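You operate a simulated robot arm through the tools that you are given. There is no shell and no other tool. Be economical: measure what you need, move in short steps, check, and stop when the job is done.

The job below is to be done with a simulated robot arm. You get a single attempt, and the scene is never put back.

Task
Clamp the regulator, pull its yellow boot off and put the boot in REDO.
Fine: then draw the jaw back almost to its stop and stand the regulator beside the other one. Set down upright: yellow boot, regulator.
Where things are to end (x, y in the base frame): regulator within 0.06 m of [0.47, -0.19].

Only the result counts: the job must be done as asked and must still hold three seconds after the hand-in. Knocking over, shifting, dropping, spilling or breaking anything else fails it.

Robot
A 7-joint arm with a two-finger parallel gripper, fixed in place. Base frame: the origin is at the foot of the arm, x ahead of it, y to its left, z up. Readings come in m, degrees, newtons and seconds.
With the tool pointing down near the work surface it reaches from about 0.24 to 0.68 m from the base axis. Its first joint turns from -66.0 to 66.0 degrees. Payload 2.4 kg.
The tool frame sits at the grasp point between the pads (the TCP): z along the fingers, y along the line on which they close. The tips reach 0.03 m beyond it. The gripper opens to 0.094 m. The fingers are 0.028 m wide and 0.01 m thick; the gripper's body (0.05 by 0.096 m) begins 0.055 m behind the TCP.
Orientation is told as [roll, pitch, yaw] about the base's x, y, z axes, in that order, counted from this pose: with the fingers straight down and closing along the base's y, the tool's x points along the base's -x, its y along +y and its z along -z.

Tools
- The arm moves only by the tool step_arm. Its argument "series" is a list that holds one entry, the list of rows, each a list of 7 numbers: the shift along the tool's x, y, z in units of 25 mm (1.0 is 25 mm), then the turn, a rotation vector about the tool's x, y, z in units of 8 degrees (1.0 is 8 degrees), then the finger opening in m, from 0 to 0.094. In form: [[[tx, ty, tz, rx, ry, rz, hand], ...]]. A call has 1 to 20 rows; each row shifts and turns the commanded pose from where the row before left it, along the tool's axes as they then stand. A call with a number of a shift or a turn outside -1 to 1 is refused whole. Each row takes 0.2 s and may step no farther than 0.05 m and 8.6 degrees from the row before; otherwise, or with a gripper value out of range, the whole call is refused. A pose out of reach is approached as far as the arm can. The call stops where the force on the tool passes 40 N (or 10 N more than at its start, if that is more) or the arm is blocked; 0.2 s more then pass. Each finger travels about 0.153 m/s and halts on what it meets, pressing with about 42 N; the grip force reading is that of the motor and also rises with nothing between the fingers. The clock runs only during rows and for 0.2 s after the last one: add rows that do not move to give the fingers time. It gives the time, the measured TCP pose, the force on the tool (base axes), the opening and the grip force at its end, in the units of the frame above (readings bear some noise), with the torque about the TCP (base axes, N m) and any sound that the robot's microphone picked up.
- Cameras (640 x 400 px; columns grow to the right, rows downward): "scene" is fixed at [0.0387, 0.4701, 1.4532]; the picture's right is [-0.75, -0.66, 0.00], its down [-0.32, 0.36, -0.88] and it looks along [0.58, -0.66, -0.48] (base axes); focal length 336 px, centre (320, 200). "wrist" rides on the gripper at [0.076, 0.014, -0.103] in the tool frame; the picture's right is [-0.18, 0.98, 0.00], its down [-0.75, -0.14, -0.64] and it looks along [-0.63, -0.12, 0.77] (tool axes); focal length 243 px, centre (320, 200). There is no depth. A picture from a camera that has moved, and an enlarged one, comes with that camera's place and axes in the base frame and with its lens.
- capture(camera): a new picture of that camera. It takes no simulated time.
- zoom(camera, box): a new picture of the part [left, top, right, bottom] of that camera's present view, enlarged. It takes no simulated time.
- job_done(): hands the job in; it is judged then, once.

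Work in short steps. Places have to be worked out from the pictures, the camera data and where the tool is seen: move nearer, look again, correct. Check each grasp and each placing, and mend what went wrong. You have 120 turns and 84 pictures in all, those below and enlarged ones among them. Open the gripper and draw the arm clear of the work before you hand the job in, unless the task says otherwise; then end with one line.

The tools are called after "Emit:" as a command line: name --argument value ..., lists and objects as JSON in quotes. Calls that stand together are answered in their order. step_arm: Moves the arm, as the interface text tells. Its arguments: {"type":"object","properties":{"series":{"type":"array","items":{"type":"array","items":{"type":"array","items":{"type":"number"}}}}},"required":["series"]} The other tools are called the same way: capture (camera) takes a picture; zoom (camera, box) takes an enlarged picture of a part of a camera's view; job_done () hands the job in.

At the start:

```text
clock: 0.0
tool_pos: [0.3784, -0.0038, 1.1461]
tcp_rot: [0.1, -0.1, 0.0]
wrist_force: [-0.1, 0.0, 0.2]
ft_torque: [-0.01, 0.0, -0.04]
finger_gap: 0.0941
grip_force: 0.1
```

scene: 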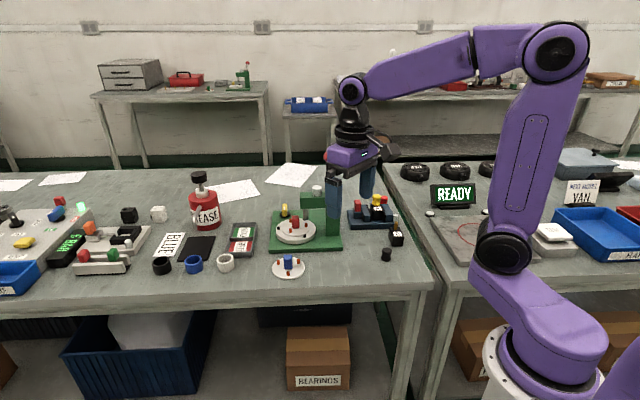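
wrist: 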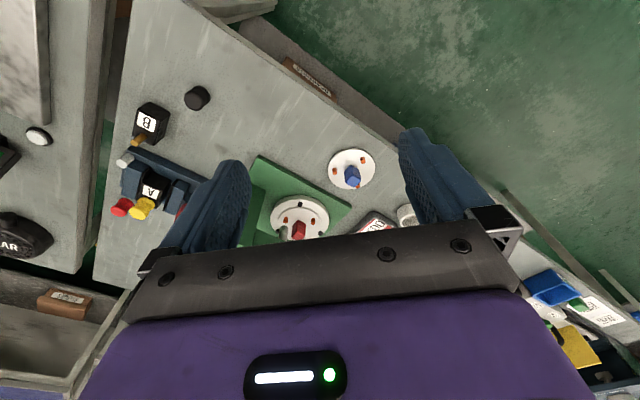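

I'll look closer at the vise area and the rest of the bench.

Emit:
zoom --camera "scene" --box '[320, 170, 440, 270]'

Emit:
zoom --camera "scene" --box '[0, 170, 260, 300]'

Emit:
zoom --camera "wrist" --box '[90, 70, 250, 240]'

Emit:
zoom --camera "scene" --box '[390, 140, 640, 290]'

```text
4.00 times, centred on (380, 220) of scene
camera zoom: at [0.0387, 0.4701, 1.4532], right [-0.75, -0.66, 0.0], down [-0.32, 0.36, -0.88], along [0.58, -0.66, -0.48], focal length 1345 px, centre (80, 120)
```

zoom: 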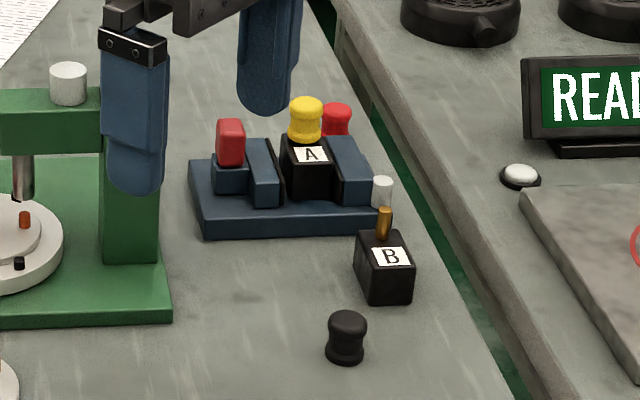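

```text
2.46 times, centred on (130, 235) of scene
camera zoom: at [0.0387, 0.4701, 1.4532], right [-0.75, -0.66, 0.0], down [-0.32, 0.36, -0.88], along [0.58, -0.66, -0.48], focal length 828 px, centre (788, 114)
```

zoom: 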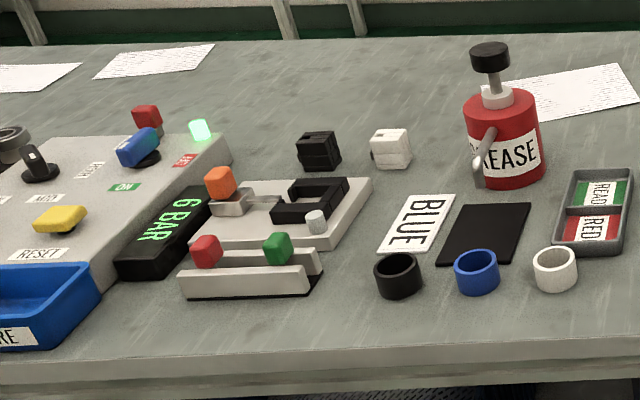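

```text
2.35 times, centred on (170, 155) of wrist
camera zoom: at [0.3016, 0.0101, 1.2492], right [0.18, 0.98, 0.0], down [0.75, -0.14, 0.64], along [0.63, -0.12, -0.77], focal length 571 px, centre (673, 306)
```

zoom: 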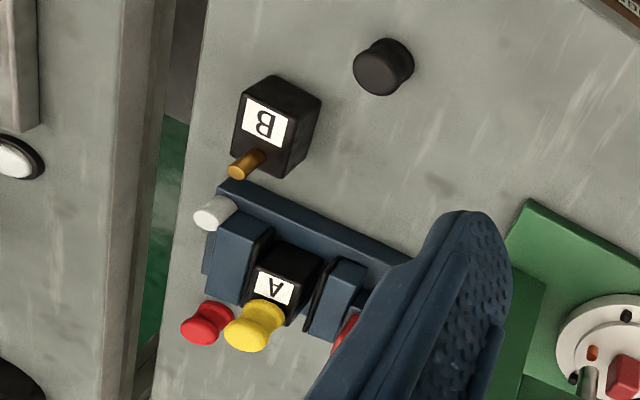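

```text
2.56 times, centred on (515, 215) of scene
camera zoom: at [0.0387, 0.4701, 1.4532], right [-0.75, -0.66, 0.0], down [-0.32, 0.36, -0.88], along [0.58, -0.66, -0.48], focal length 861 px, centre (-179, 162)
```

zoom: 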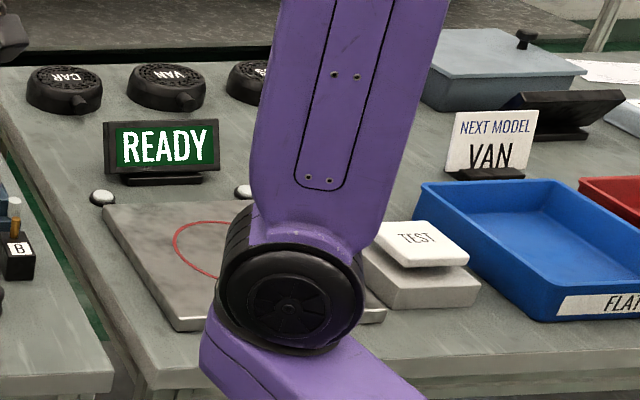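

A (yellow boot) sits in the vise near (0.46,-0.27). I move the hand over there for a better look.

Emit:
step_arm --series '[[[0.2, -1, 0, 0, 0, 0, 0.094], [0.2, -1, 0, 0, 0, 0, 0.094], [0.2, -1, 0, 0, 0, 0, 0.094], [0.2, -1, 0, 0, 0, 0, 0.094], [0.2, -1, 0, 0, 0, 0, 0.094], [0.2, -1, 0, 0, 0, 0, 0.094], [0.2, -1, 0, 0, 0, 0, 0.094], [0.2, -1, 0, 0, 0, 0, 0.094], [0.2, -1, 0, 0, 0, 0, 0.094]]]'

Emit:
capture --camera "wrist"

Emit:
capture --camera "scene"

```text
clock: 2.0
tool_pos: [0.3336, -0.2296, 1.1464]
tcp_rot: [0.0, 0.0, 0.1]
wrist_force: [0.3, -0.1, 0.6]
ft_torque: [-0.01, 0.02, 0.04]
finger_gap: 0.094
grip_force: 0.0
```

```text
77 pictures are left
camera wrist: at [0.257, -0.2155, 1.2494], right [0.18, 0.98, 0.0], down [0.75, -0.14, 0.64], along [0.63, -0.12, -0.77], focal length 243 px, centre (320, 200)
```

wrist: 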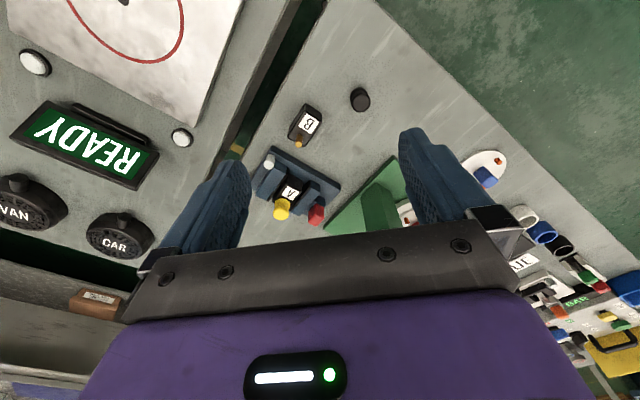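

```text
76 pictures are left
```

scene: 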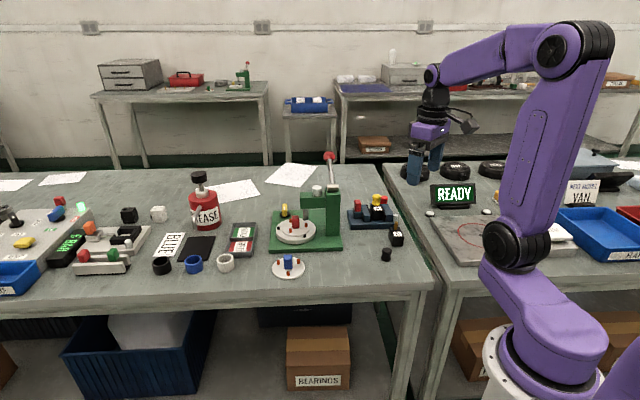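

Emit:
zoom --camera "wrist" --box '[225, 80, 385, 240]'

Emit:
zoom --camera "scene" --box '[320, 170, 440, 270]'

Emit:
zoom --camera "scene" --box '[0, 190, 130, 310]'

```text
2.50 times, centred on (305, 160) of wrist
camera zoom: at [0.257, -0.2155, 1.2494], right [0.18, 0.98, 0.0], down [0.75, -0.14, 0.64], along [0.63, -0.12, -0.77], focal length 606 px, centre (358, 300)
```

zoom: 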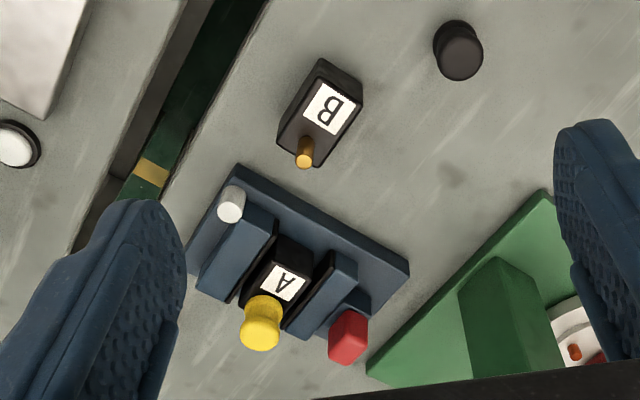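

```text
4.00 times, centred on (380, 220) of scene
camera zoom: at [0.0387, 0.4701, 1.4532], right [-0.75, -0.66, 0.0], down [-0.32, 0.36, -0.88], along [0.58, -0.66, -0.48], focal length 1345 px, centre (80, 120)
```

zoom: 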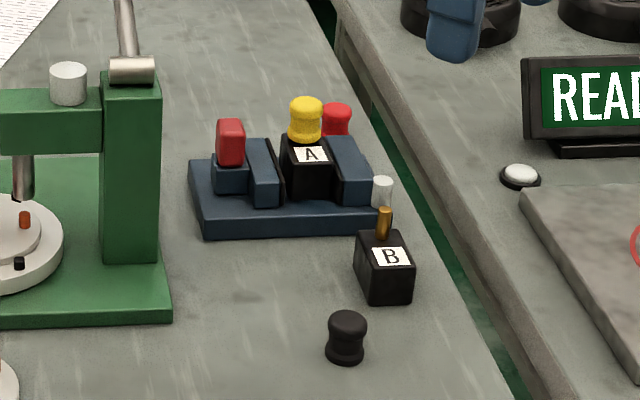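

```text
3.33 times, centred on (65, 250) of scene
camera zoom: at [0.0387, 0.4701, 1.4532], right [-0.75, -0.66, 0.0], down [-0.32, 0.36, -0.88], along [0.58, -0.66, -0.48], focal length 1121 px, centre (1170, 33)
```

zoom: 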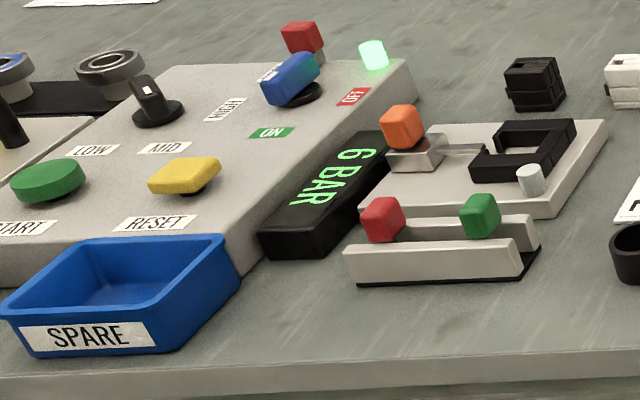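

Emit:
zoom --camera "scene" --box '[190, 205, 310, 280]'

Emit:
zoom --camera "wrist" --box '[440, 130, 640, 290]'

```text
5.33 times, centred on (250, 242) of scene
camera zoom: at [0.0387, 0.4701, 1.4532], right [-0.75, -0.66, 0.0], down [-0.32, 0.36, -0.88], along [0.58, -0.66, -0.48], focal length 1793 px, centre (693, -27)
```

zoom: 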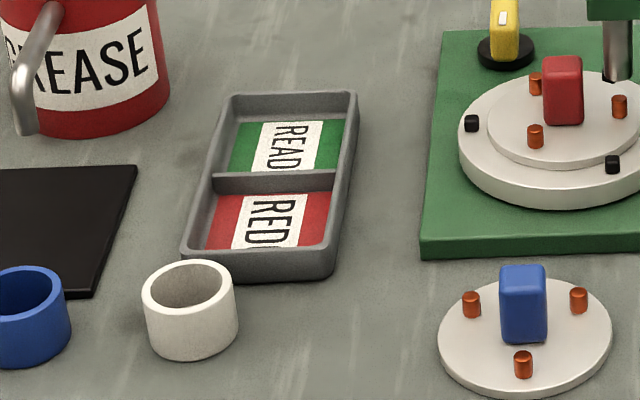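

```text
2.50 times, centred on (540, 210) of wrist
camera zoom: at [0.257, -0.2155, 1.2494], right [0.18, 0.98, 0.0], down [0.75, -0.14, 0.64], along [0.63, -0.12, -0.77], focal length 606 px, centre (-230, 175)
```

zoom: 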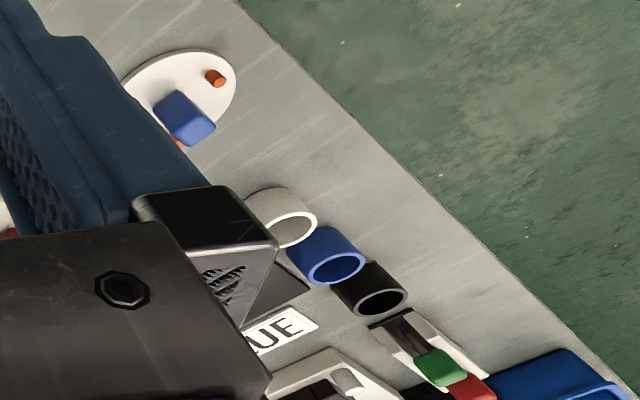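

The tray with the red half is presumably REDO. I go closer to the vise to see its mechanism.

Emit:
step_arm --series '[[[-0.6, -0.48, 0.93, 0, 0, 0, 0.094], [-0.6, -0.48, 0.93, 0, 0, 0, 0.094], [-0.6, -0.48, 0.93, 0, 0, 0, 0.094], [-0.6, -0.48, 0.93, 0, 0, 0, 0.094], [-0.6, -0.48, 0.93, 0, 0, 0, 0.094], [0, 0, 0, 0, 0, 0, 0.094]]]'

Emit:
capture --camera "wrist"

```text
clock: 3.4
tool_pos: [0.4095, -0.2892, 1.0289]
tcp_rot: [0.0, -0.1, 0.0]
wrist_force: [-0.6, -0.3, 0.7]
ft_torque: [0.02, 0.0, 0.03]
finger_gap: 0.0941
grip_force: 0.0
```

```text
70 pictures are left
camera wrist: at [0.3319, -0.2756, 1.1324], right [0.18, 0.98, 0.0], down [0.75, -0.14, 0.64], along [0.63, -0.12, -0.77], focal length 243 px, centre (320, 200)
```

wrist: 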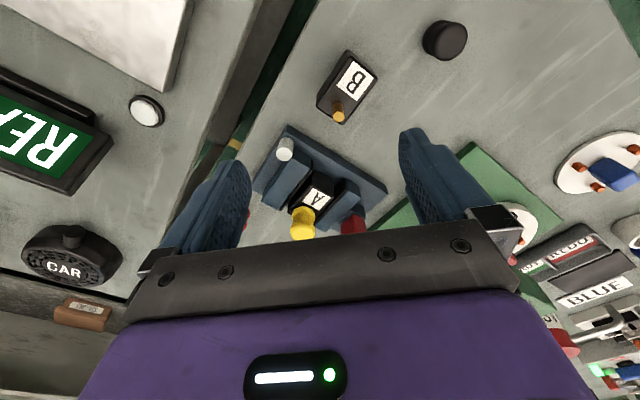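

Emit:
zoom --camera "wrist" --box '[235, 40, 415, 250]'

Emit:
zoom --camera "wrist" --box '[500, 210, 640, 340]'

```text
1.90 times, centred on (325, 145) of wrist
camera zoom: at [0.3319, -0.2756, 1.1324], right [0.18, 0.98, 0.0], down [0.75, -0.14, 0.64], along [0.63, -0.12, -0.77], focal length 462 px, centre (310, 305)
```

zoom: 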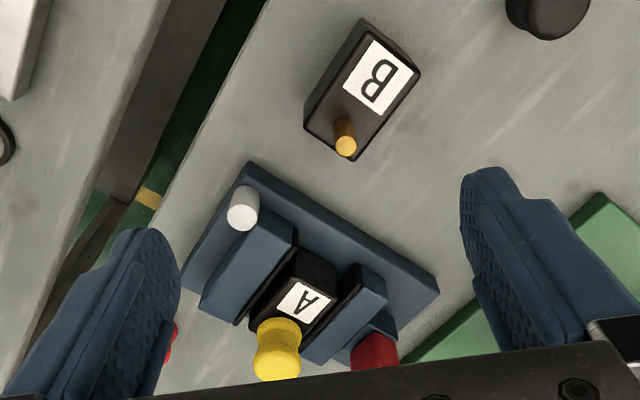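

```text
3.08 times, centred on (570, 275) of wrist
camera zoom: at [0.3319, -0.2756, 1.1324], right [0.18, 0.98, 0.0], down [0.75, -0.14, 0.64], along [0.63, -0.12, -0.77], focal length 746 px, centre (-449, -31)
```

zoom: 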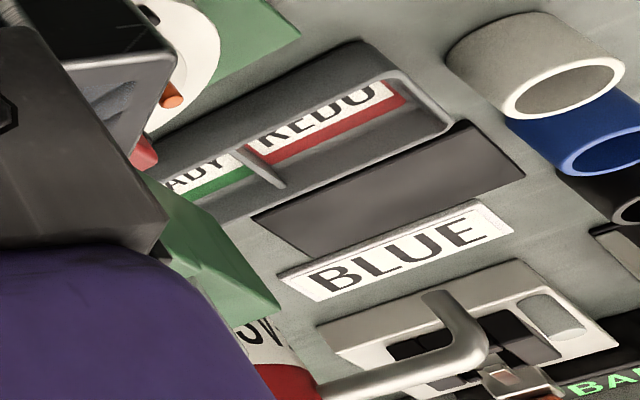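

REDO is confirmed; the vise and objects are turned about 45°. I yaw the tool by -45° to align with the vise and look from its front.

Emit:
step_arm --series '[[[-0.6, 0.6, 0, 0, 0, 0, 0.094], [-0.6, 0.6, 0, 0, 0, 0, 0.094], [0, 0, 0, 0, 0, 0.94, 0.094], [0, 0, 0, 0, 0, 0.94, 0.094], [0, 0, 0, 0, 0, 0.94, 0.094], [0, 0, 0, 0, 0, 0.94, 0.094], [0, 0, 0, 0, 0, 0.94, 0.094], [0, 0, 0, 0, 0, 0.92, 0.094], [0, 0, 0, 0, 0, 0, 0.094]]]'

Emit:
capture --camera "wrist"

Emit:
zoom --camera "wrist" --box '[230, 80, 410, 250]'

```text
clock: 5.4
tool_pos: [0.438, -0.2596, 1.0295]
tcp_rot: [0.0, 0.0, -45.1]
wrist_force: [0.3, 0.8, -0.3]
ft_torque: [0.0, -0.01, -0.04]
finger_gap: 0.094
grip_force: 0.0
```

```text
67 pictures are left
camera wrist: at [0.394, -0.1952, 1.1328], right [0.83, 0.56, 0.0], down [0.43, -0.63, 0.64], along [0.36, -0.53, -0.77], focal length 243 px, centre (320, 200)
```

wrist: 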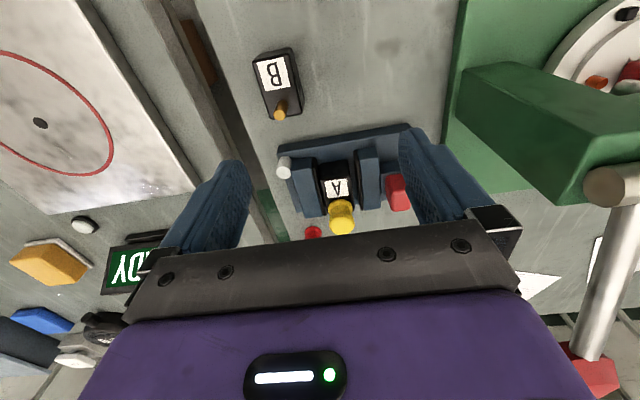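

```text
2.35 times, centred on (320, 165) of wrist
camera zoom: at [0.394, -0.1952, 1.1328], right [0.83, 0.56, 0.0], down [0.43, -0.63, 0.64], along [0.36, -0.53, -0.77], focal length 571 px, centre (320, 282)
```

zoom: 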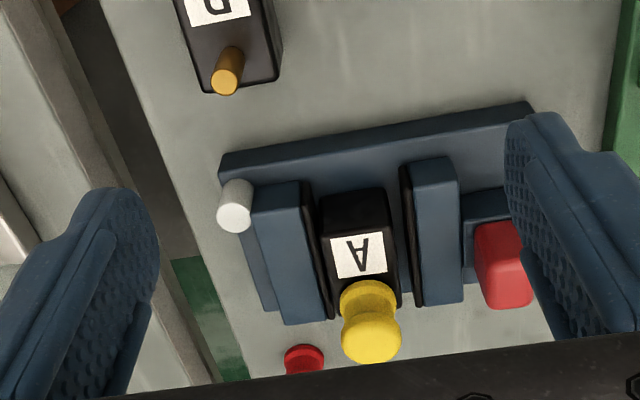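

The right jaw with the red handle is the movable one, with gaps on both sides of A. Handle top is judged at (0.545,-0.28,0.955); I hover above it and check.

Emit:
step_arm --series '[[[-0.9, 0.61, 0, 0, 0, 0, 0.05], [-0.9, 0.61, 0, 0, 0, 0, 0.05], [-0.9, 0.61, 0.3, 0, 0, 0, 0.05], [-0.9, 0.61, 0.3, 0, 0, 0, 0.05], [0, 0, 0, 0, 0, 0, 0.05]]]'

Emit:
capture --camera "wrist"

Emit:
zoom --camera "scene" --box '[320, 150, 440, 250]'

```text
clock: 6.6
tool_pos: [0.5449, -0.2791, 1.0151]
tcp_rot: [-0.1, 0.0, -44.9]
wrist_force: [0.4, 1.0, 0.5]
ft_torque: [-0.02, 0.05, 0.02]
finger_gap: 0.0504
grip_force: 0.1
```

```text
65 pictures are left
camera wrist: at [0.5003, -0.216, 1.1186], right [0.82, 0.57, 0.0], down [0.43, -0.63, 0.64], along [0.36, -0.53, -0.77], focal length 243 px, centre (320, 200)
```

wrist: 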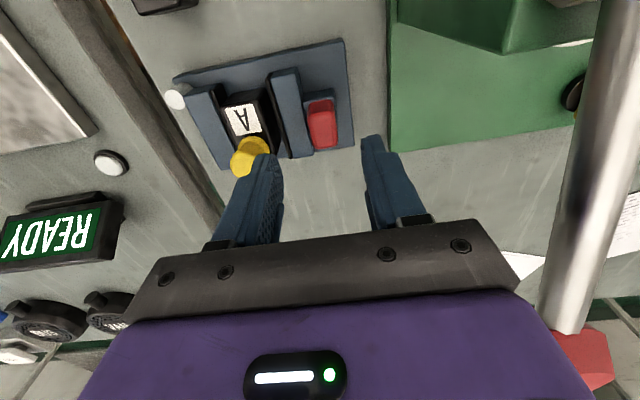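

```text
4.00 times, centred on (380, 200) of scene
camera zoom: at [0.0387, 0.4701, 1.4532], right [-0.75, -0.66, 0.0], down [-0.32, 0.36, -0.88], along [0.58, -0.66, -0.48], focal length 1345 px, centre (80, 200)
```

zoom: 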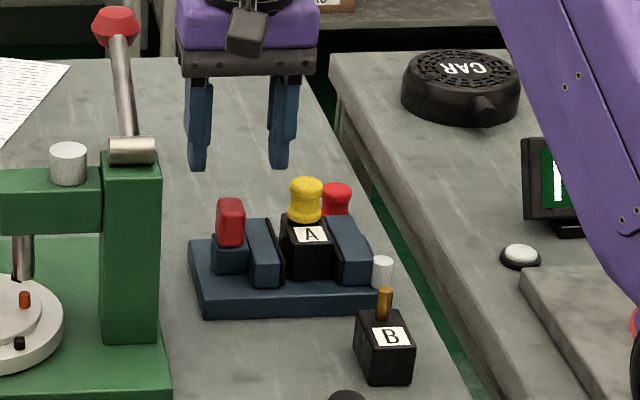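

Emit:
zoom --camera "wrist" --box '[200, 60, 380, 180]'

```text
3.33 times, centred on (290, 120) of wrist
camera zoom: at [0.5003, -0.216, 1.1186], right [0.82, 0.57, 0.0], down [0.43, -0.63, 0.64], along [0.36, -0.53, -0.77], focal length 809 px, centre (420, 467)
```

zoom: 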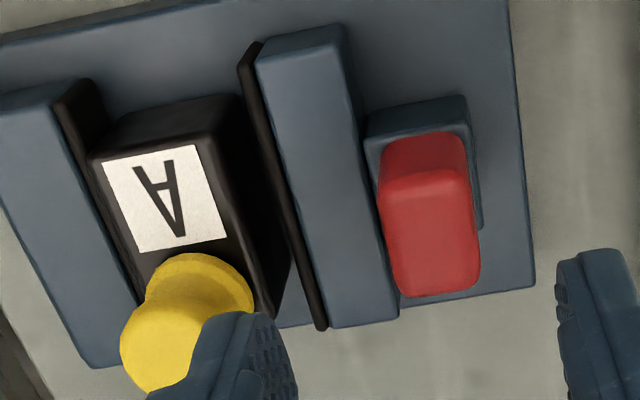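

The handle is centred between the fingers, about 5 mm nearer. I descend with tips just above the jaw top.

Emit:
step_arm --series '[[[0.2, 0, 0.5, 0, 0, 0, 0.042], [0, 0, 0.5, 0, 0, 0, 0.042], [0, 0, 0.5, 0, 0, 0, 0.042], [0, 0, 0.1, 0, 0, 0, 0.042], [0, 0, 0, 0, 0, 0, 0.042]]]'

Emit:
zoom --camera "scene" --box '[350, 170, 410, 220]'

Emit:
capture --camera "wrist"

```text
clock: 7.8
tool_pos: [0.54, -0.2756, 0.9756]
tcp_rot: [-0.1, 0.1, -44.9]
wrist_force: [-0.7, -0.6, 0.3]
ft_torque: [0.0, -0.02, -0.02]
finger_gap: 0.0419
grip_force: 0.1
```

```text
8.00 times, centred on (380, 195) of scene
camera zoom: at [0.0387, 0.4701, 1.4532], right [-0.75, -0.66, 0.0], down [-0.32, 0.36, -0.88], along [0.58, -0.66, -0.48], focal length 2690 px, centre (-160, 240)
```

zoom: 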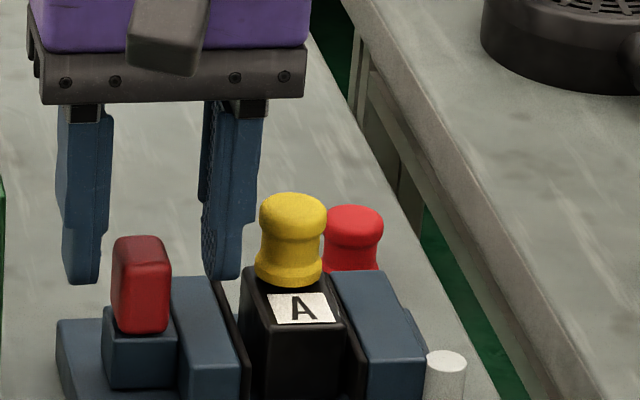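

```text
61 pictures are left
camera wrist: at [0.497, -0.2126, 1.078], right [0.82, 0.57, 0.0], down [0.43, -0.63, 0.64], along [0.36, -0.53, -0.77], focal length 243 px, centre (320, 200)
```

wrist: 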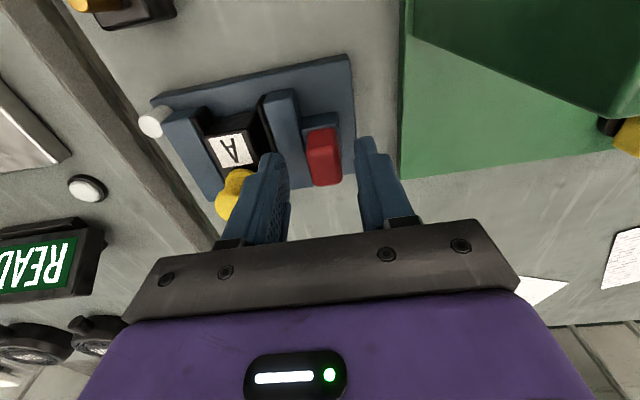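

Fingers straddle the handle. I close on it.

Emit:
step_arm --series '[[[0, 0, 0, 0, 0, 0, 0.03], [0, 0, 0, 0, 0, 0, 0.02], [0, 0, 0, 0, 0, 0, 0.012], [0, 0, 0, 0, 0, 0, 0.012]]]'

Emit:
capture --camera "wrist"

Emit:
zoom --camera "scene" --box '[350, 170, 410, 220]'

```text
clock: 8.8
tool_pos: [0.5411, -0.2768, 0.9744]
tcp_rot: [0.0, 0.0, -44.9]
wrist_force: [0.5, 5.5, -1.9]
ft_torque: [-0.7, -1.0, -0.08]
finger_gap: 0.0196
grip_force: 44.9
```

```text
60 pictures are left
camera wrist: at [0.4971, -0.2122, 1.0781], right [0.82, 0.57, 0.0], down [0.43, -0.63, 0.64], along [0.36, -0.53, -0.77], focal length 243 px, centre (320, 200)
```

wrist: 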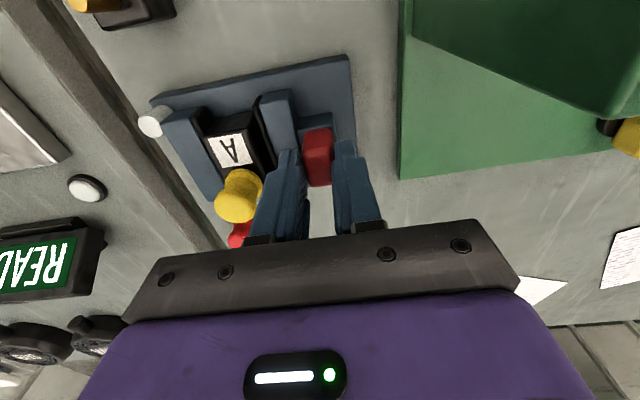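

```text
8.00 times, centred on (380, 195) of scene
camera zoom: at [0.0388, 0.4702, 1.4531], right [-0.75, -0.66, 0.0], down [-0.32, 0.36, -0.88], along [0.58, -0.66, -0.48], focal length 2690 px, centre (-160, 240)
```

zoom: 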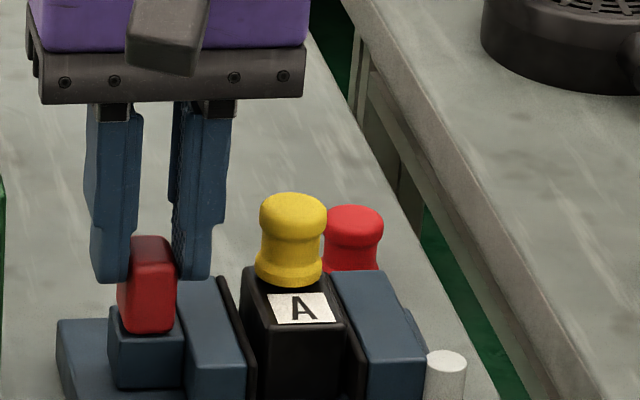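

Handle is gripped (0.0196 m). I slide the jaw toward A in small steps, watching the force.

Emit:
step_arm --series '[[[0, -0.12, 0, 0, 0, 0, 0.012], [0, -0.12, 0, 0, 0, 0, 0.012], [0, -0.12, 0, 0, 0, 0, 0.012]]]'

Emit:
zoom --camera "wrist" --box '[140, 60, 380, 220]'

```text
clock: 9.6
tool_pos: [0.5381, -0.2797, 0.9751]
tcp_rot: [0.1, -0.1, -44.9]
wrist_force: [20.1, 8.0, -4.0]
ft_torque: [1.0, 0.4, -0.28]
finger_gap: 0.0196
grip_force: 44.4
```

```text
2.50 times, centred on (260, 140) of wrist
camera zoom: at [0.4926, -0.2165, 1.0781], right [0.82, 0.57, 0.0], down [0.43, -0.63, 0.64], along [0.37, -0.53, -0.77], focal length 606 px, centre (470, 350)
```

zoom: 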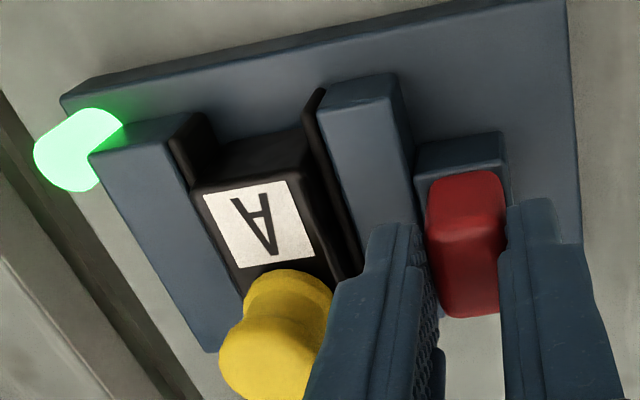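

The lamp went green: clamped. I open the fingers gently and check that it stays green.

Emit:
step_arm --series '[[[0, 0, 0, 0, 0, 0, 0.03], [0, 0, 0, 0, 0, 0, 0.04], [0, 0, -0.8, 0, 0, 0, 0.04], [0, 0, -0.8, 0, 0, 0, 0.04], [0, 0, 0, 0, 0, 0, 0.06]]]'

Emit:
capture --camera "wrist"

Emit:
zoom --camera "scene" --box '[350, 170, 410, 220]'

```text
clock: 10.8
tool_pos: [0.5344, -0.2838, 1.0142]
tcp_rot: [-0.1, 0.0, -45.0]
wrist_force: [-0.5, 0.3, 0.0]
ft_torque: [0.01, -0.01, 0.01]
finger_gap: 0.0599
grip_force: 0.1
```

```text
57 pictures are left
camera wrist: at [0.4903, -0.2182, 1.1179], right [0.82, 0.57, 0.0], down [0.43, -0.63, 0.64], along [0.36, -0.53, -0.77], focal length 243 px, centre (320, 200)
```

wrist: 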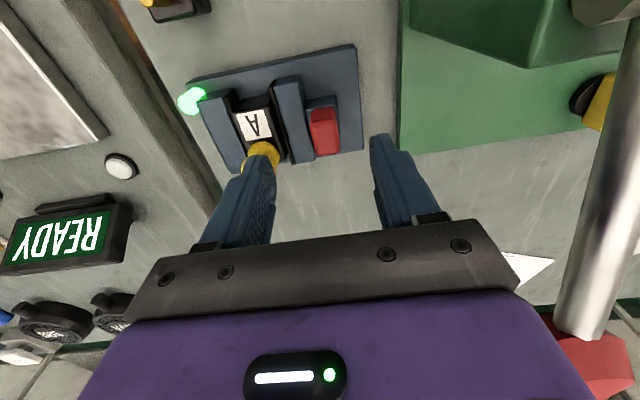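

```text
8.00 times, centred on (380, 195) of scene
camera zoom: at [0.0387, 0.4701, 1.4532], right [-0.75, -0.66, 0.0], down [-0.32, 0.36, -0.88], along [0.58, -0.66, -0.48], focal length 2690 px, centre (-160, 240)
```

zoom: 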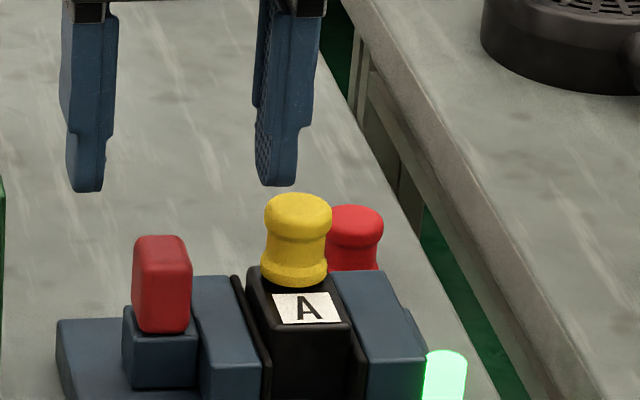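

Lamp still green. Now I hover over the boot, judged at (0.508,-0.330), with a narrower opening.

Emit:
step_arm --series '[[[-0.2, -0.7, 0, 0, 0, 0, 0.046], [-0.2, -0.7, 0, 0, 0, 0, 0.046], [-0.18, -0.64, 0, 0, 0, 0, 0.046], [0, 0, 0, 0, 0, 0, 0.046]]]'

Emit:
capture --camera "wrist"

Emit:
zoom --camera "scene" --box '[350, 170, 410, 220]'

```text
clock: 11.8
tool_pos: [0.5088, -0.3301, 1.0143]
tcp_rot: [0.0, 0.0, -45.0]
wrist_force: [0.8, 0.2, 0.6]
ft_torque: [-0.01, -0.04, -0.02]
finger_gap: 0.0458
grip_force: 0.0
```

```text
55 pictures are left
camera wrist: at [0.4647, -0.2655, 1.1179], right [0.82, 0.57, 0.0], down [0.43, -0.63, 0.64], along [0.36, -0.53, -0.77], focal length 243 px, centre (320, 200)
```

wrist: 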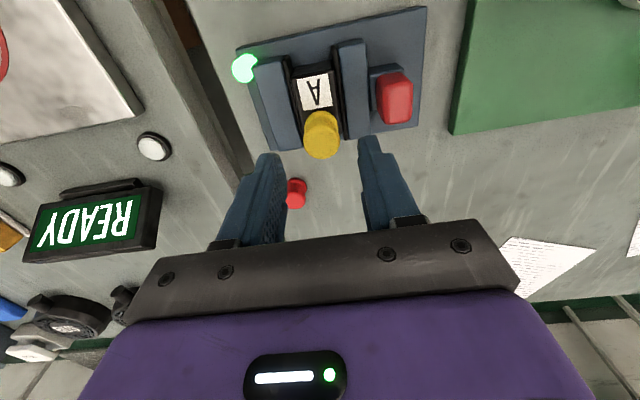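

```text
8.00 times, centred on (380, 195) of scene
camera zoom: at [0.0387, 0.4701, 1.4532], right [-0.75, -0.66, 0.0], down [-0.32, 0.36, -0.88], along [0.58, -0.66, -0.48], focal length 2690 px, centre (-160, 240)
```

zoom: 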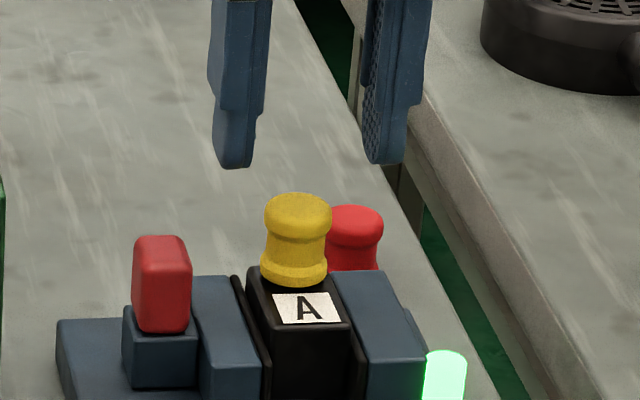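

Aligned with the boot in both views. Descend and grip.

Emit:
step_arm --series '[[[0, 0, 0.6, 0, 0, 0, 0.046], [0, 0, 0.6, 0, 0, 0, 0.046], [0, 0, 0.5, 0, 0, 0, 0.046], [0, 0, 0, 0, 0, 0, 0.03], [0, 0, 0, 0, 0, 0, 0.018], [0, 0, 0, 0, 0, 0, 0.012], [0, 0, 0, 0, 0, 0, 0.012]]]'

Emit:
capture --camera "wrist"

Emit:
zoom --camera "scene" --box '[350, 170, 410, 220]'

```text
clock: 13.4
tool_pos: [0.5091, -0.3282, 0.9722]
tcp_rot: [-0.1, 0.0, -45.0]
wrist_force: [0.1, -0.7, 0.0]
ft_torque: [0.0, 0.0, 0.0]
finger_gap: 0.0233
grip_force: 41.8
```

```text
53 pictures are left
camera wrist: at [0.4643, -0.2647, 1.0755], right [0.82, 0.57, 0.0], down [0.43, -0.63, 0.64], along [0.36, -0.53, -0.77], focal length 243 px, centre (320, 200)
```

wrist: 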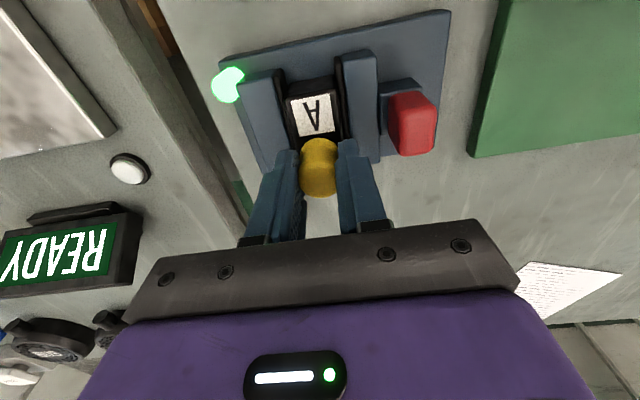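

```text
8.00 times, centred on (380, 195) of scene
camera zoom: at [0.0387, 0.4701, 1.4532], right [-0.75, -0.66, 0.0], down [-0.32, 0.36, -0.88], along [0.58, -0.66, -0.48], focal length 2690 px, centre (-160, 240)
```

zoom: 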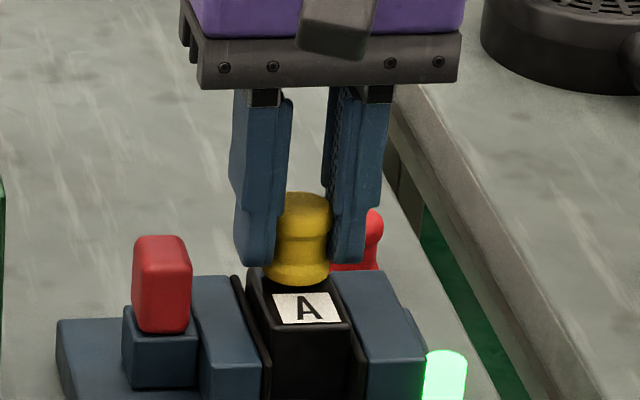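

Boot gripped (0.0233 m). I pull straight up in small steps.

Emit:
step_arm --series '[[[0, 0, -0.1, 0, 0, 0, 0.01], [0, 0, -0.1, 0, 0, 0, 0.01], [0, 0, -0.1, 0, 0, 0, 0.01], [0, 0, -0.1, 0, 0, 0, 0.01], [0, 0, -0.1, 0, 0, 0, 0.01], [0, 0, -0.1, 0, 0, 0, 0.01]]]'

Emit:
zoom --camera "scene" --box '[350, 170, 410, 220]'

```text
clock: 14.8
tool_pos: [0.5099, -0.328, 0.9872]
tcp_rot: [0.0, 0.0, -45.0]
wrist_force: [-0.2, -0.5, 0.0]
ft_torque: [-0.01, -0.02, 0.03]
finger_gap: 0.0236
grip_force: 41.7
```

```text
8.00 times, centred on (380, 195) of scene
camera zoom: at [0.0387, 0.4701, 1.4532], right [-0.75, -0.66, 0.0], down [-0.32, 0.36, -0.88], along [0.58, -0.66, -0.48], focal length 2690 px, centre (-160, 240)
```

zoom: 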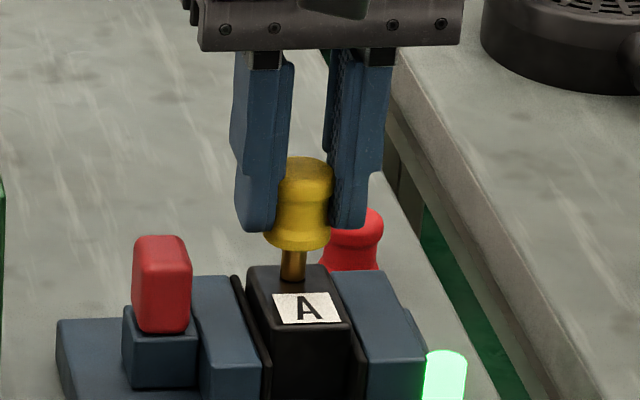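

The boot slides off freely. I lift high and carry it toward the tray, clearing the press.

Emit:
step_arm --series '[[[0, 0, -0.3, 0, 0, 0, 0.01], [0, 0, -0.4, 0, 0, 0, 0.01], [0, 0, -1, 0, 0, 0, 0.01], [0, 0, -1, 0, 0, 0, 0.01], [0, 0, -1, 0, 0, 0, 0.01], [0, 0, -1, 0, 0, 0, 0.01], [0, 0, -1, 0, 0, 0, 0.01], [0, 0, -1, 0, 0, 0, 0.01], [0, 0, -0.5, 0, 0, 0, 0.01]]]'

Emit:
step_arm --series '[[[0.56, 0.98, 0, 0, 0, 0, 0.01], [0.56, 0.98, 0, 0, 0, 0, 0.01], [0.56, 0.98, 0, 0, 0, 0, 0.01], [0.56, 0.98, 0, 0, 0, 0, 0.01], [0.56, 0.98, 0, 0, 0, 0, 0.01], [0.56, 0.98, 0, 0, 0, 0, 0.01], [0.56, 0.98, 0, 0, 0, 0, 0.01], [0.56, 0.98, 0, 0, 0, 0, 0.01], [0.56, 0.98, 0, 0, 0, 0, 0.01], [0.56, 0.98, 0, 0, 0, 0, 0.01], [0.56, 0.98, 0, 0, 0, 0, 0.01], [0.56, 0.98, 0, 0, 0, 0, 0.01], [0, 0, 0, 0, 0, 0, 0.01]]]'

Emit:
capture --camera "wrist"

Emit:
capture --camera "scene"

```text
clock: 16.8
tool_pos: [0.508, -0.3287, 1.1674]
tcp_rot: [0.0, 0.1, -45.0]
wrist_force: [0.6, 0.2, -0.1]
ft_torque: [0.02, 0.01, 0.03]
finger_gap: 0.0234
grip_force: 41.9
```

```text
clock: 19.6
tool_pos: [0.5979, -0.0014, 1.1679]
tcp_rot: [0.0, 0.0, -45.0]
wrist_force: [0.9, 0.2, -0.5]
ft_torque: [0.04, -0.02, 0.01]
finger_gap: 0.0234
grip_force: 42.6
```

```text
50 pictures are left
camera wrist: at [0.5537, 0.0626, 1.2712], right [0.82, 0.57, 0.0], down [0.43, -0.63, 0.64], along [0.36, -0.53, -0.77], focal length 243 px, centre (320, 200)
```

wrist: 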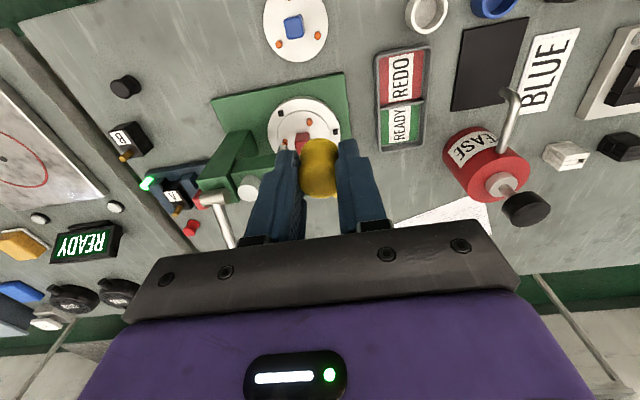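

```text
49 pictures are left
```

scene: 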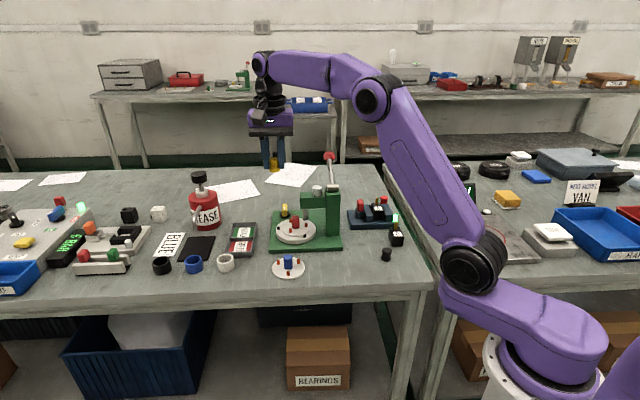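

REDO compartment centre is about (0.702,0.054). I move over its nearer half, then check.

Emit:
step_arm --series '[[[-0.196, 0.9, 0, 0, 0, 0, 0.01], [-0.196, 0.9, 0, 0, 0, 0, 0.01], [-0.196, 0.9, 0.5, 0, 0, 0, 0.01], [-0.196, 0.9, 1, 0, 0, 0, 0.01], [-0.196, 0.9, 1, 0, 0, 0, 0.01], [0, 0, 1, 0, 0, 0, 0.01], [0, 0, 1, 0, 0, 0, 0.01], [0, 0, 0, 0, 0, 0, 0.01]]]'

Emit:
capture --camera "wrist"

Emit:
zoom --camera "scene" --box '[190, 180, 310, 280]'

```text
clock: 21.4
tool_pos: [0.6604, 0.0571, 1.0612]
tcp_rot: [-0.1, 0.1, -45.0]
wrist_force: [-0.3, -0.2, -0.1]
ft_torque: [-0.01, -0.03, 0.01]
finger_gap: 0.0234
grip_force: 41.7
out of reach, approached as far as the arm can: row 3, 4, 5
```

```text
48 pictures are left
camera wrist: at [0.616, 0.1201, 1.1654], right [0.82, 0.57, 0.0], down [0.43, -0.63, 0.64], along [0.36, -0.53, -0.77], focal length 243 px, centre (320, 200)
```

wrist: 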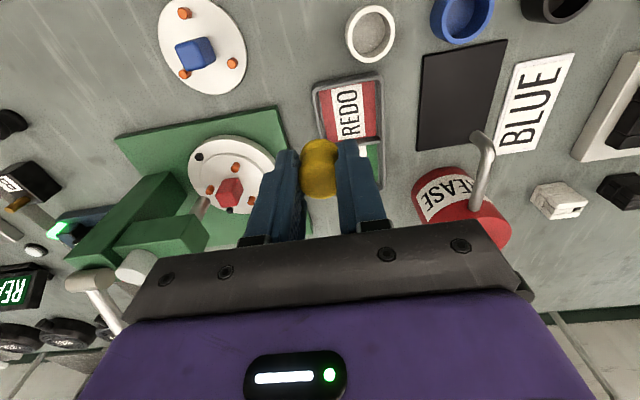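

```text
4.00 times, centred on (250, 230) of scene
camera zoom: at [0.0387, 0.4701, 1.4532], right [-0.75, -0.66, 0.0], down [-0.32, 0.36, -0.88], along [0.58, -0.66, -0.48], focal length 1345 px, centre (600, 80)
```

zoom: 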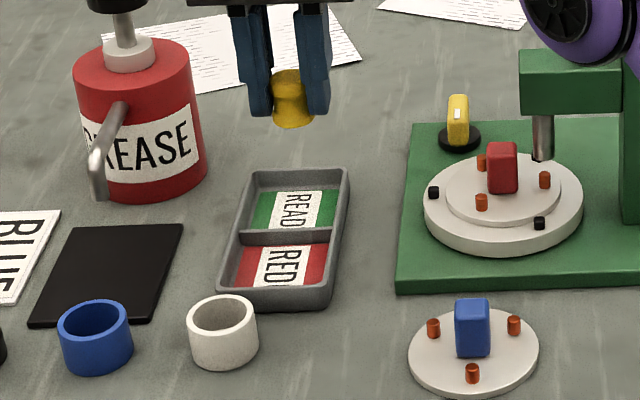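

REDO centre rechecked at about (0.70,0.057). The reach is limited higher up, so I lower first, then move outward.

Emit:
step_arm --series '[[[0, 0, 1, 0, 0, 0, 0.01], [0, 0, 1, 0, 0, 0, 0.01], [0, 0, 0.8, 0, 0, 0, 0.01], [-0.4, 0.5, 0, 0, 0, 0, 0.01], [-0.4, 0.5, 0, 0, 0, 0, 0.01], [0, 0, 0, 0, 0, 0, 0.01]]]'

Emit:
capture --camera "wrist"

Emit:
zoom --camera "scene" --box '[210, 200, 282, 260]'

```text
clock: 22.8
tool_pos: [0.6866, 0.0614, 0.9923]
tcp_rot: [0.0, 0.0, -45.0]
wrist_force: [0.2, -0.7, -1.1]
ft_torque: [-0.04, 0.03, -0.01]
finger_gap: 0.0236
grip_force: 41.9
out of reach, approached as far as the arm can: row 5
```

```text
46 pictures are left
camera wrist: at [0.643, 0.1236, 1.0956], right [0.82, 0.57, 0.0], down [0.43, -0.63, 0.64], along [0.36, -0.53, -0.77], focal length 243 px, centre (320, 200)
```

wrist: 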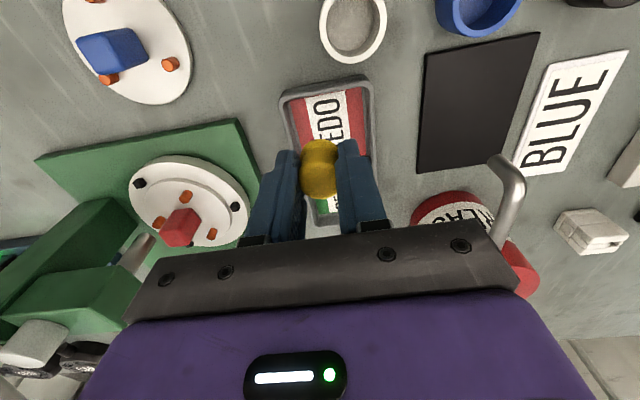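

```text
6.67 times, centred on (246, 230) of scene
camera zoom: at [0.0388, 0.4701, 1.4532], right [-0.75, -0.66, 0.0], down [-0.32, 0.36, -0.88], along [0.58, -0.66, -0.48], focal length 2242 px, centre (813, 0)
```

zoom: 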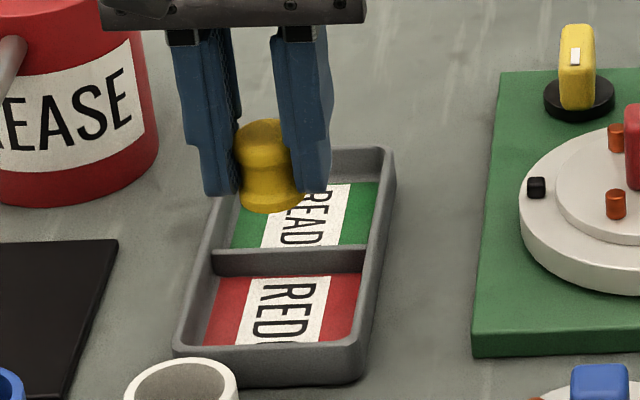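

Projection shows the boot will land near the centre of the REDO half. I lower most of the way.

Emit:
step_arm --series '[[[0, 0, 0.5, 0, 0, 0, 0.01], [0, 0, 0.5, 0, 0, 0, 0.01], [0, 0, 0.5, 0, 0, 0, 0.01], [0, 0, 0.2, 0, 0, 0, 0.01], [0, 0, 0, 0, 0, 0, 0.01]]]'

Emit:
capture --camera "wrist"

Emit:
zoom --camera "scene" --box '[210, 200, 282, 260]'

```text
clock: 24.0
tool_pos: [0.6882, 0.0604, 0.9488]
tcp_rot: [0.0, 0.0, -45.0]
wrist_force: [0.2, 0.0, -1.1]
ft_torque: [0.03, 0.02, -0.01]
finger_gap: 0.0235
grip_force: 42.1
```

```text
44 pictures are left
camera wrist: at [0.6431, 0.1239, 1.0532], right [0.82, 0.57, 0.0], down [0.43, -0.63, 0.64], along [0.36, -0.53, -0.77], focal length 243 px, centre (320, 200)
```

wrist: 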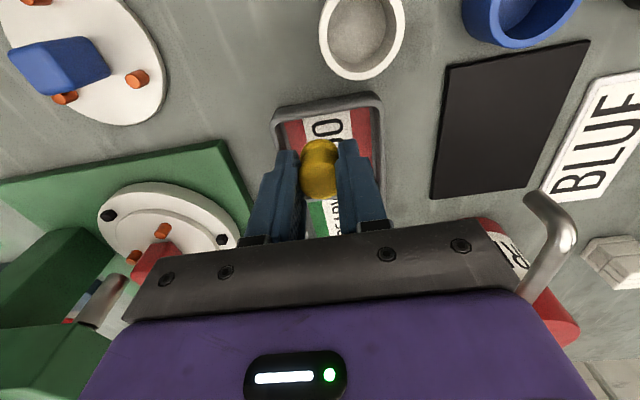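

```text
6.67 times, centred on (246, 230) of scene
camera zoom: at [0.0387, 0.4701, 1.4532], right [-0.75, -0.66, 0.0], down [-0.32, 0.36, -0.88], along [0.58, -0.66, -0.48], focal length 2242 px, centre (813, 0)
```

zoom: 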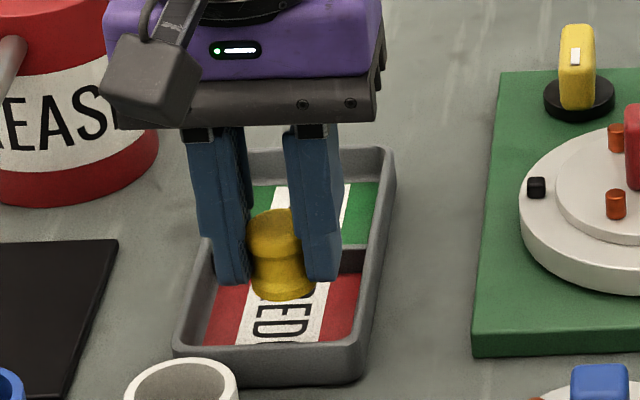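

Emit:
step_arm --series '[[[0, 0, 0.15, 0, 0, 0, 0.01], [0, 0, 0.1, 0, 0, 0, 0.01], [0, 0, 0.1, 0, 0, 0, 0.01], [0, 0, 0.1, 0, 0, 0, 0.01]]]'

Emit:
zoom --camera "scene" --box '[210, 200, 282, 260]'

```text
clock: 25.0
tool_pos: [0.6877, 0.0609, 0.9377]
tcp_rot: [0.1, 0.1, -45.1]
wrist_force: [-1.0, 0.1, 0.1]
ft_torque: [0.0, 0.02, -0.01]
finger_gap: 0.0231
grip_force: 42.3
```

```text
6.67 times, centred on (246, 230) of scene
camera zoom: at [0.0387, 0.4701, 1.4532], right [-0.75, -0.66, 0.0], down [-0.32, 0.36, -0.88], along [0.58, -0.66, -0.48], focal length 2242 px, centre (813, 0)
```

zoom: 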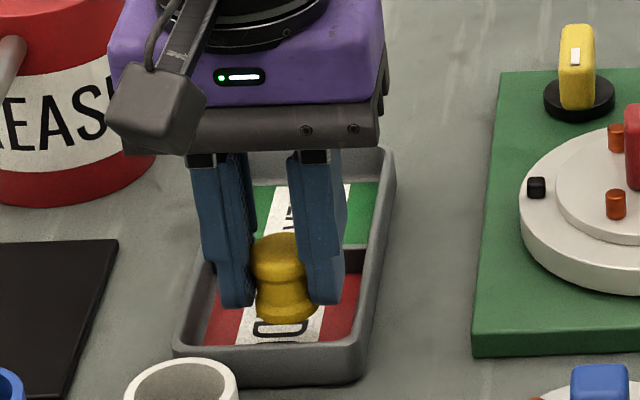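

Emit:
step_arm --series '[[[0, 0, 0.08, 0, 0, 0, 0.01], [0, 0, 0.08, 0, 0, 0, 0.01]]]'

Emit:
step_arm --series '[[[0, 0, 0.08, 0, 0, 0, 0.01]]]'

Emit:
step_arm --series '[[[0, 0, 0.08, 0, 0, 0, 0.01]]]'

```text
clock: 25.6
tool_pos: [0.6867, 0.0599, 0.9336]
tcp_rot: [0.0, 0.0, -45.0]
wrist_force: [0.0, -0.1, -0.2]
ft_torque: [0.0, 0.01, -0.01]
finger_gap: 0.0237
grip_force: 41.8
```

```text
clock: 26.0
tool_pos: [0.6866, 0.0615, 0.9325]
tcp_rot: [0.0, 0.0, -45.1]
wrist_force: [-0.3, -0.7, 0.4]
ft_torque: [0.0, 0.01, -0.03]
finger_gap: 0.0231
grip_force: 41.6
```

```text
clock: 26.4
tool_pos: [0.6874, 0.0599, 0.9305]
tcp_rot: [-0.1, 0.0, -45.0]
wrist_force: [0.7, 0.6, 0.7]
ft_torque: [0.04, 0.0, -0.01]
finger_gap: 0.0233
grip_force: 42.3
```

Still no contact; I keep lowering in 2 mm steps.

Emit:
step_arm --series '[[[0, 0, 0.08, 0, 0, 0, 0.01]]]'

Emit:
step_arm --series '[[[0, 0, 0.08, 0, 0, 0, 0.01]]]'

Emit:
zoom --camera "scene" --box '[210, 200, 282, 260]'

Emit:
capture --camera "wrist"

```text
clock: 26.8
tool_pos: [0.688, 0.0589, 0.9295]
tcp_rot: [0.1, 0.1, -45.0]
wrist_force: [-0.8, 0.5, -1.5]
ft_torque: [0.01, 0.01, -0.06]
finger_gap: 0.0232
grip_force: 42.0
```

```text
clock: 27.2
tool_pos: [0.6882, 0.0594, 0.9274]
tcp_rot: [0.1, -0.1, -45.0]
wrist_force: [0.7, -0.1, -1.0]
ft_torque: [0.0, -0.01, 0.02]
finger_gap: 0.0234
grip_force: 41.9
```

```text
6.67 times, centred on (246, 230) of scene
camera zoom: at [0.0387, 0.4701, 1.4532], right [-0.75, -0.66, 0.0], down [-0.32, 0.36, -0.88], along [0.58, -0.66, -0.48], focal length 2242 px, centre (813, 0)
```

zoom: 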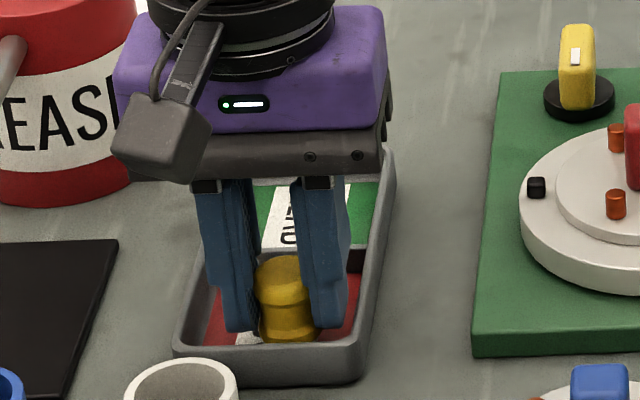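

```text
40 pictures are left
camera wrist: at [0.6432, 0.1235, 1.0298], right [0.82, 0.57, 0.0], down [0.43, -0.63, 0.64], along [0.36, -0.53, -0.77], focal length 243 px, centre (320, 200)
```

wrist: 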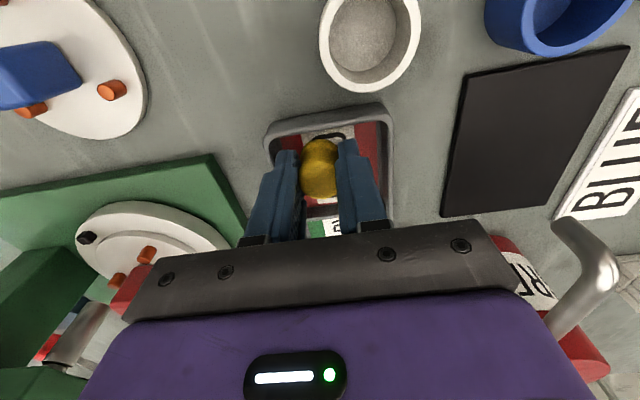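

Emit:
step_arm --series '[[[0, 0, 0.08, 0, 0, 0, 0.01], [0, 0, 0.06, 0, 0, 0, 0.01]]]'

Emit:
step_arm --series '[[[0, 0, 0.08, 0, 0, 0, 0.01]]]'

Emit:
step_arm --series '[[[0, 0, 0.08, 0, 0, 0, 0.01]]]'

```text
clock: 27.8
tool_pos: [0.6874, 0.0603, 0.9231]
tcp_rot: [0.1, 0.0, -45.0]
wrist_force: [0.5, -0.1, -1.1]
ft_torque: [0.01, 0.01, 0.04]
finger_gap: 0.0236
grip_force: 42.5
```

```text
clock: 28.2
tool_pos: [0.687, 0.0594, 0.9214]
tcp_rot: [0.1, 0.0, -45.0]
wrist_force: [-0.1, 0.4, -0.3]
ft_torque: [0.01, 0.03, -0.03]
finger_gap: 0.0234
grip_force: 42.1
```

```text
clock: 28.6
tool_pos: [0.6882, 0.0595, 0.9208]
tcp_rot: [0.1, -0.1, -45.0]
wrist_force: [-2.5, -0.8, 10.0]
ft_torque: [0.0, 0.12, 0.02]
finger_gap: 0.0233
grip_force: 41.6
```

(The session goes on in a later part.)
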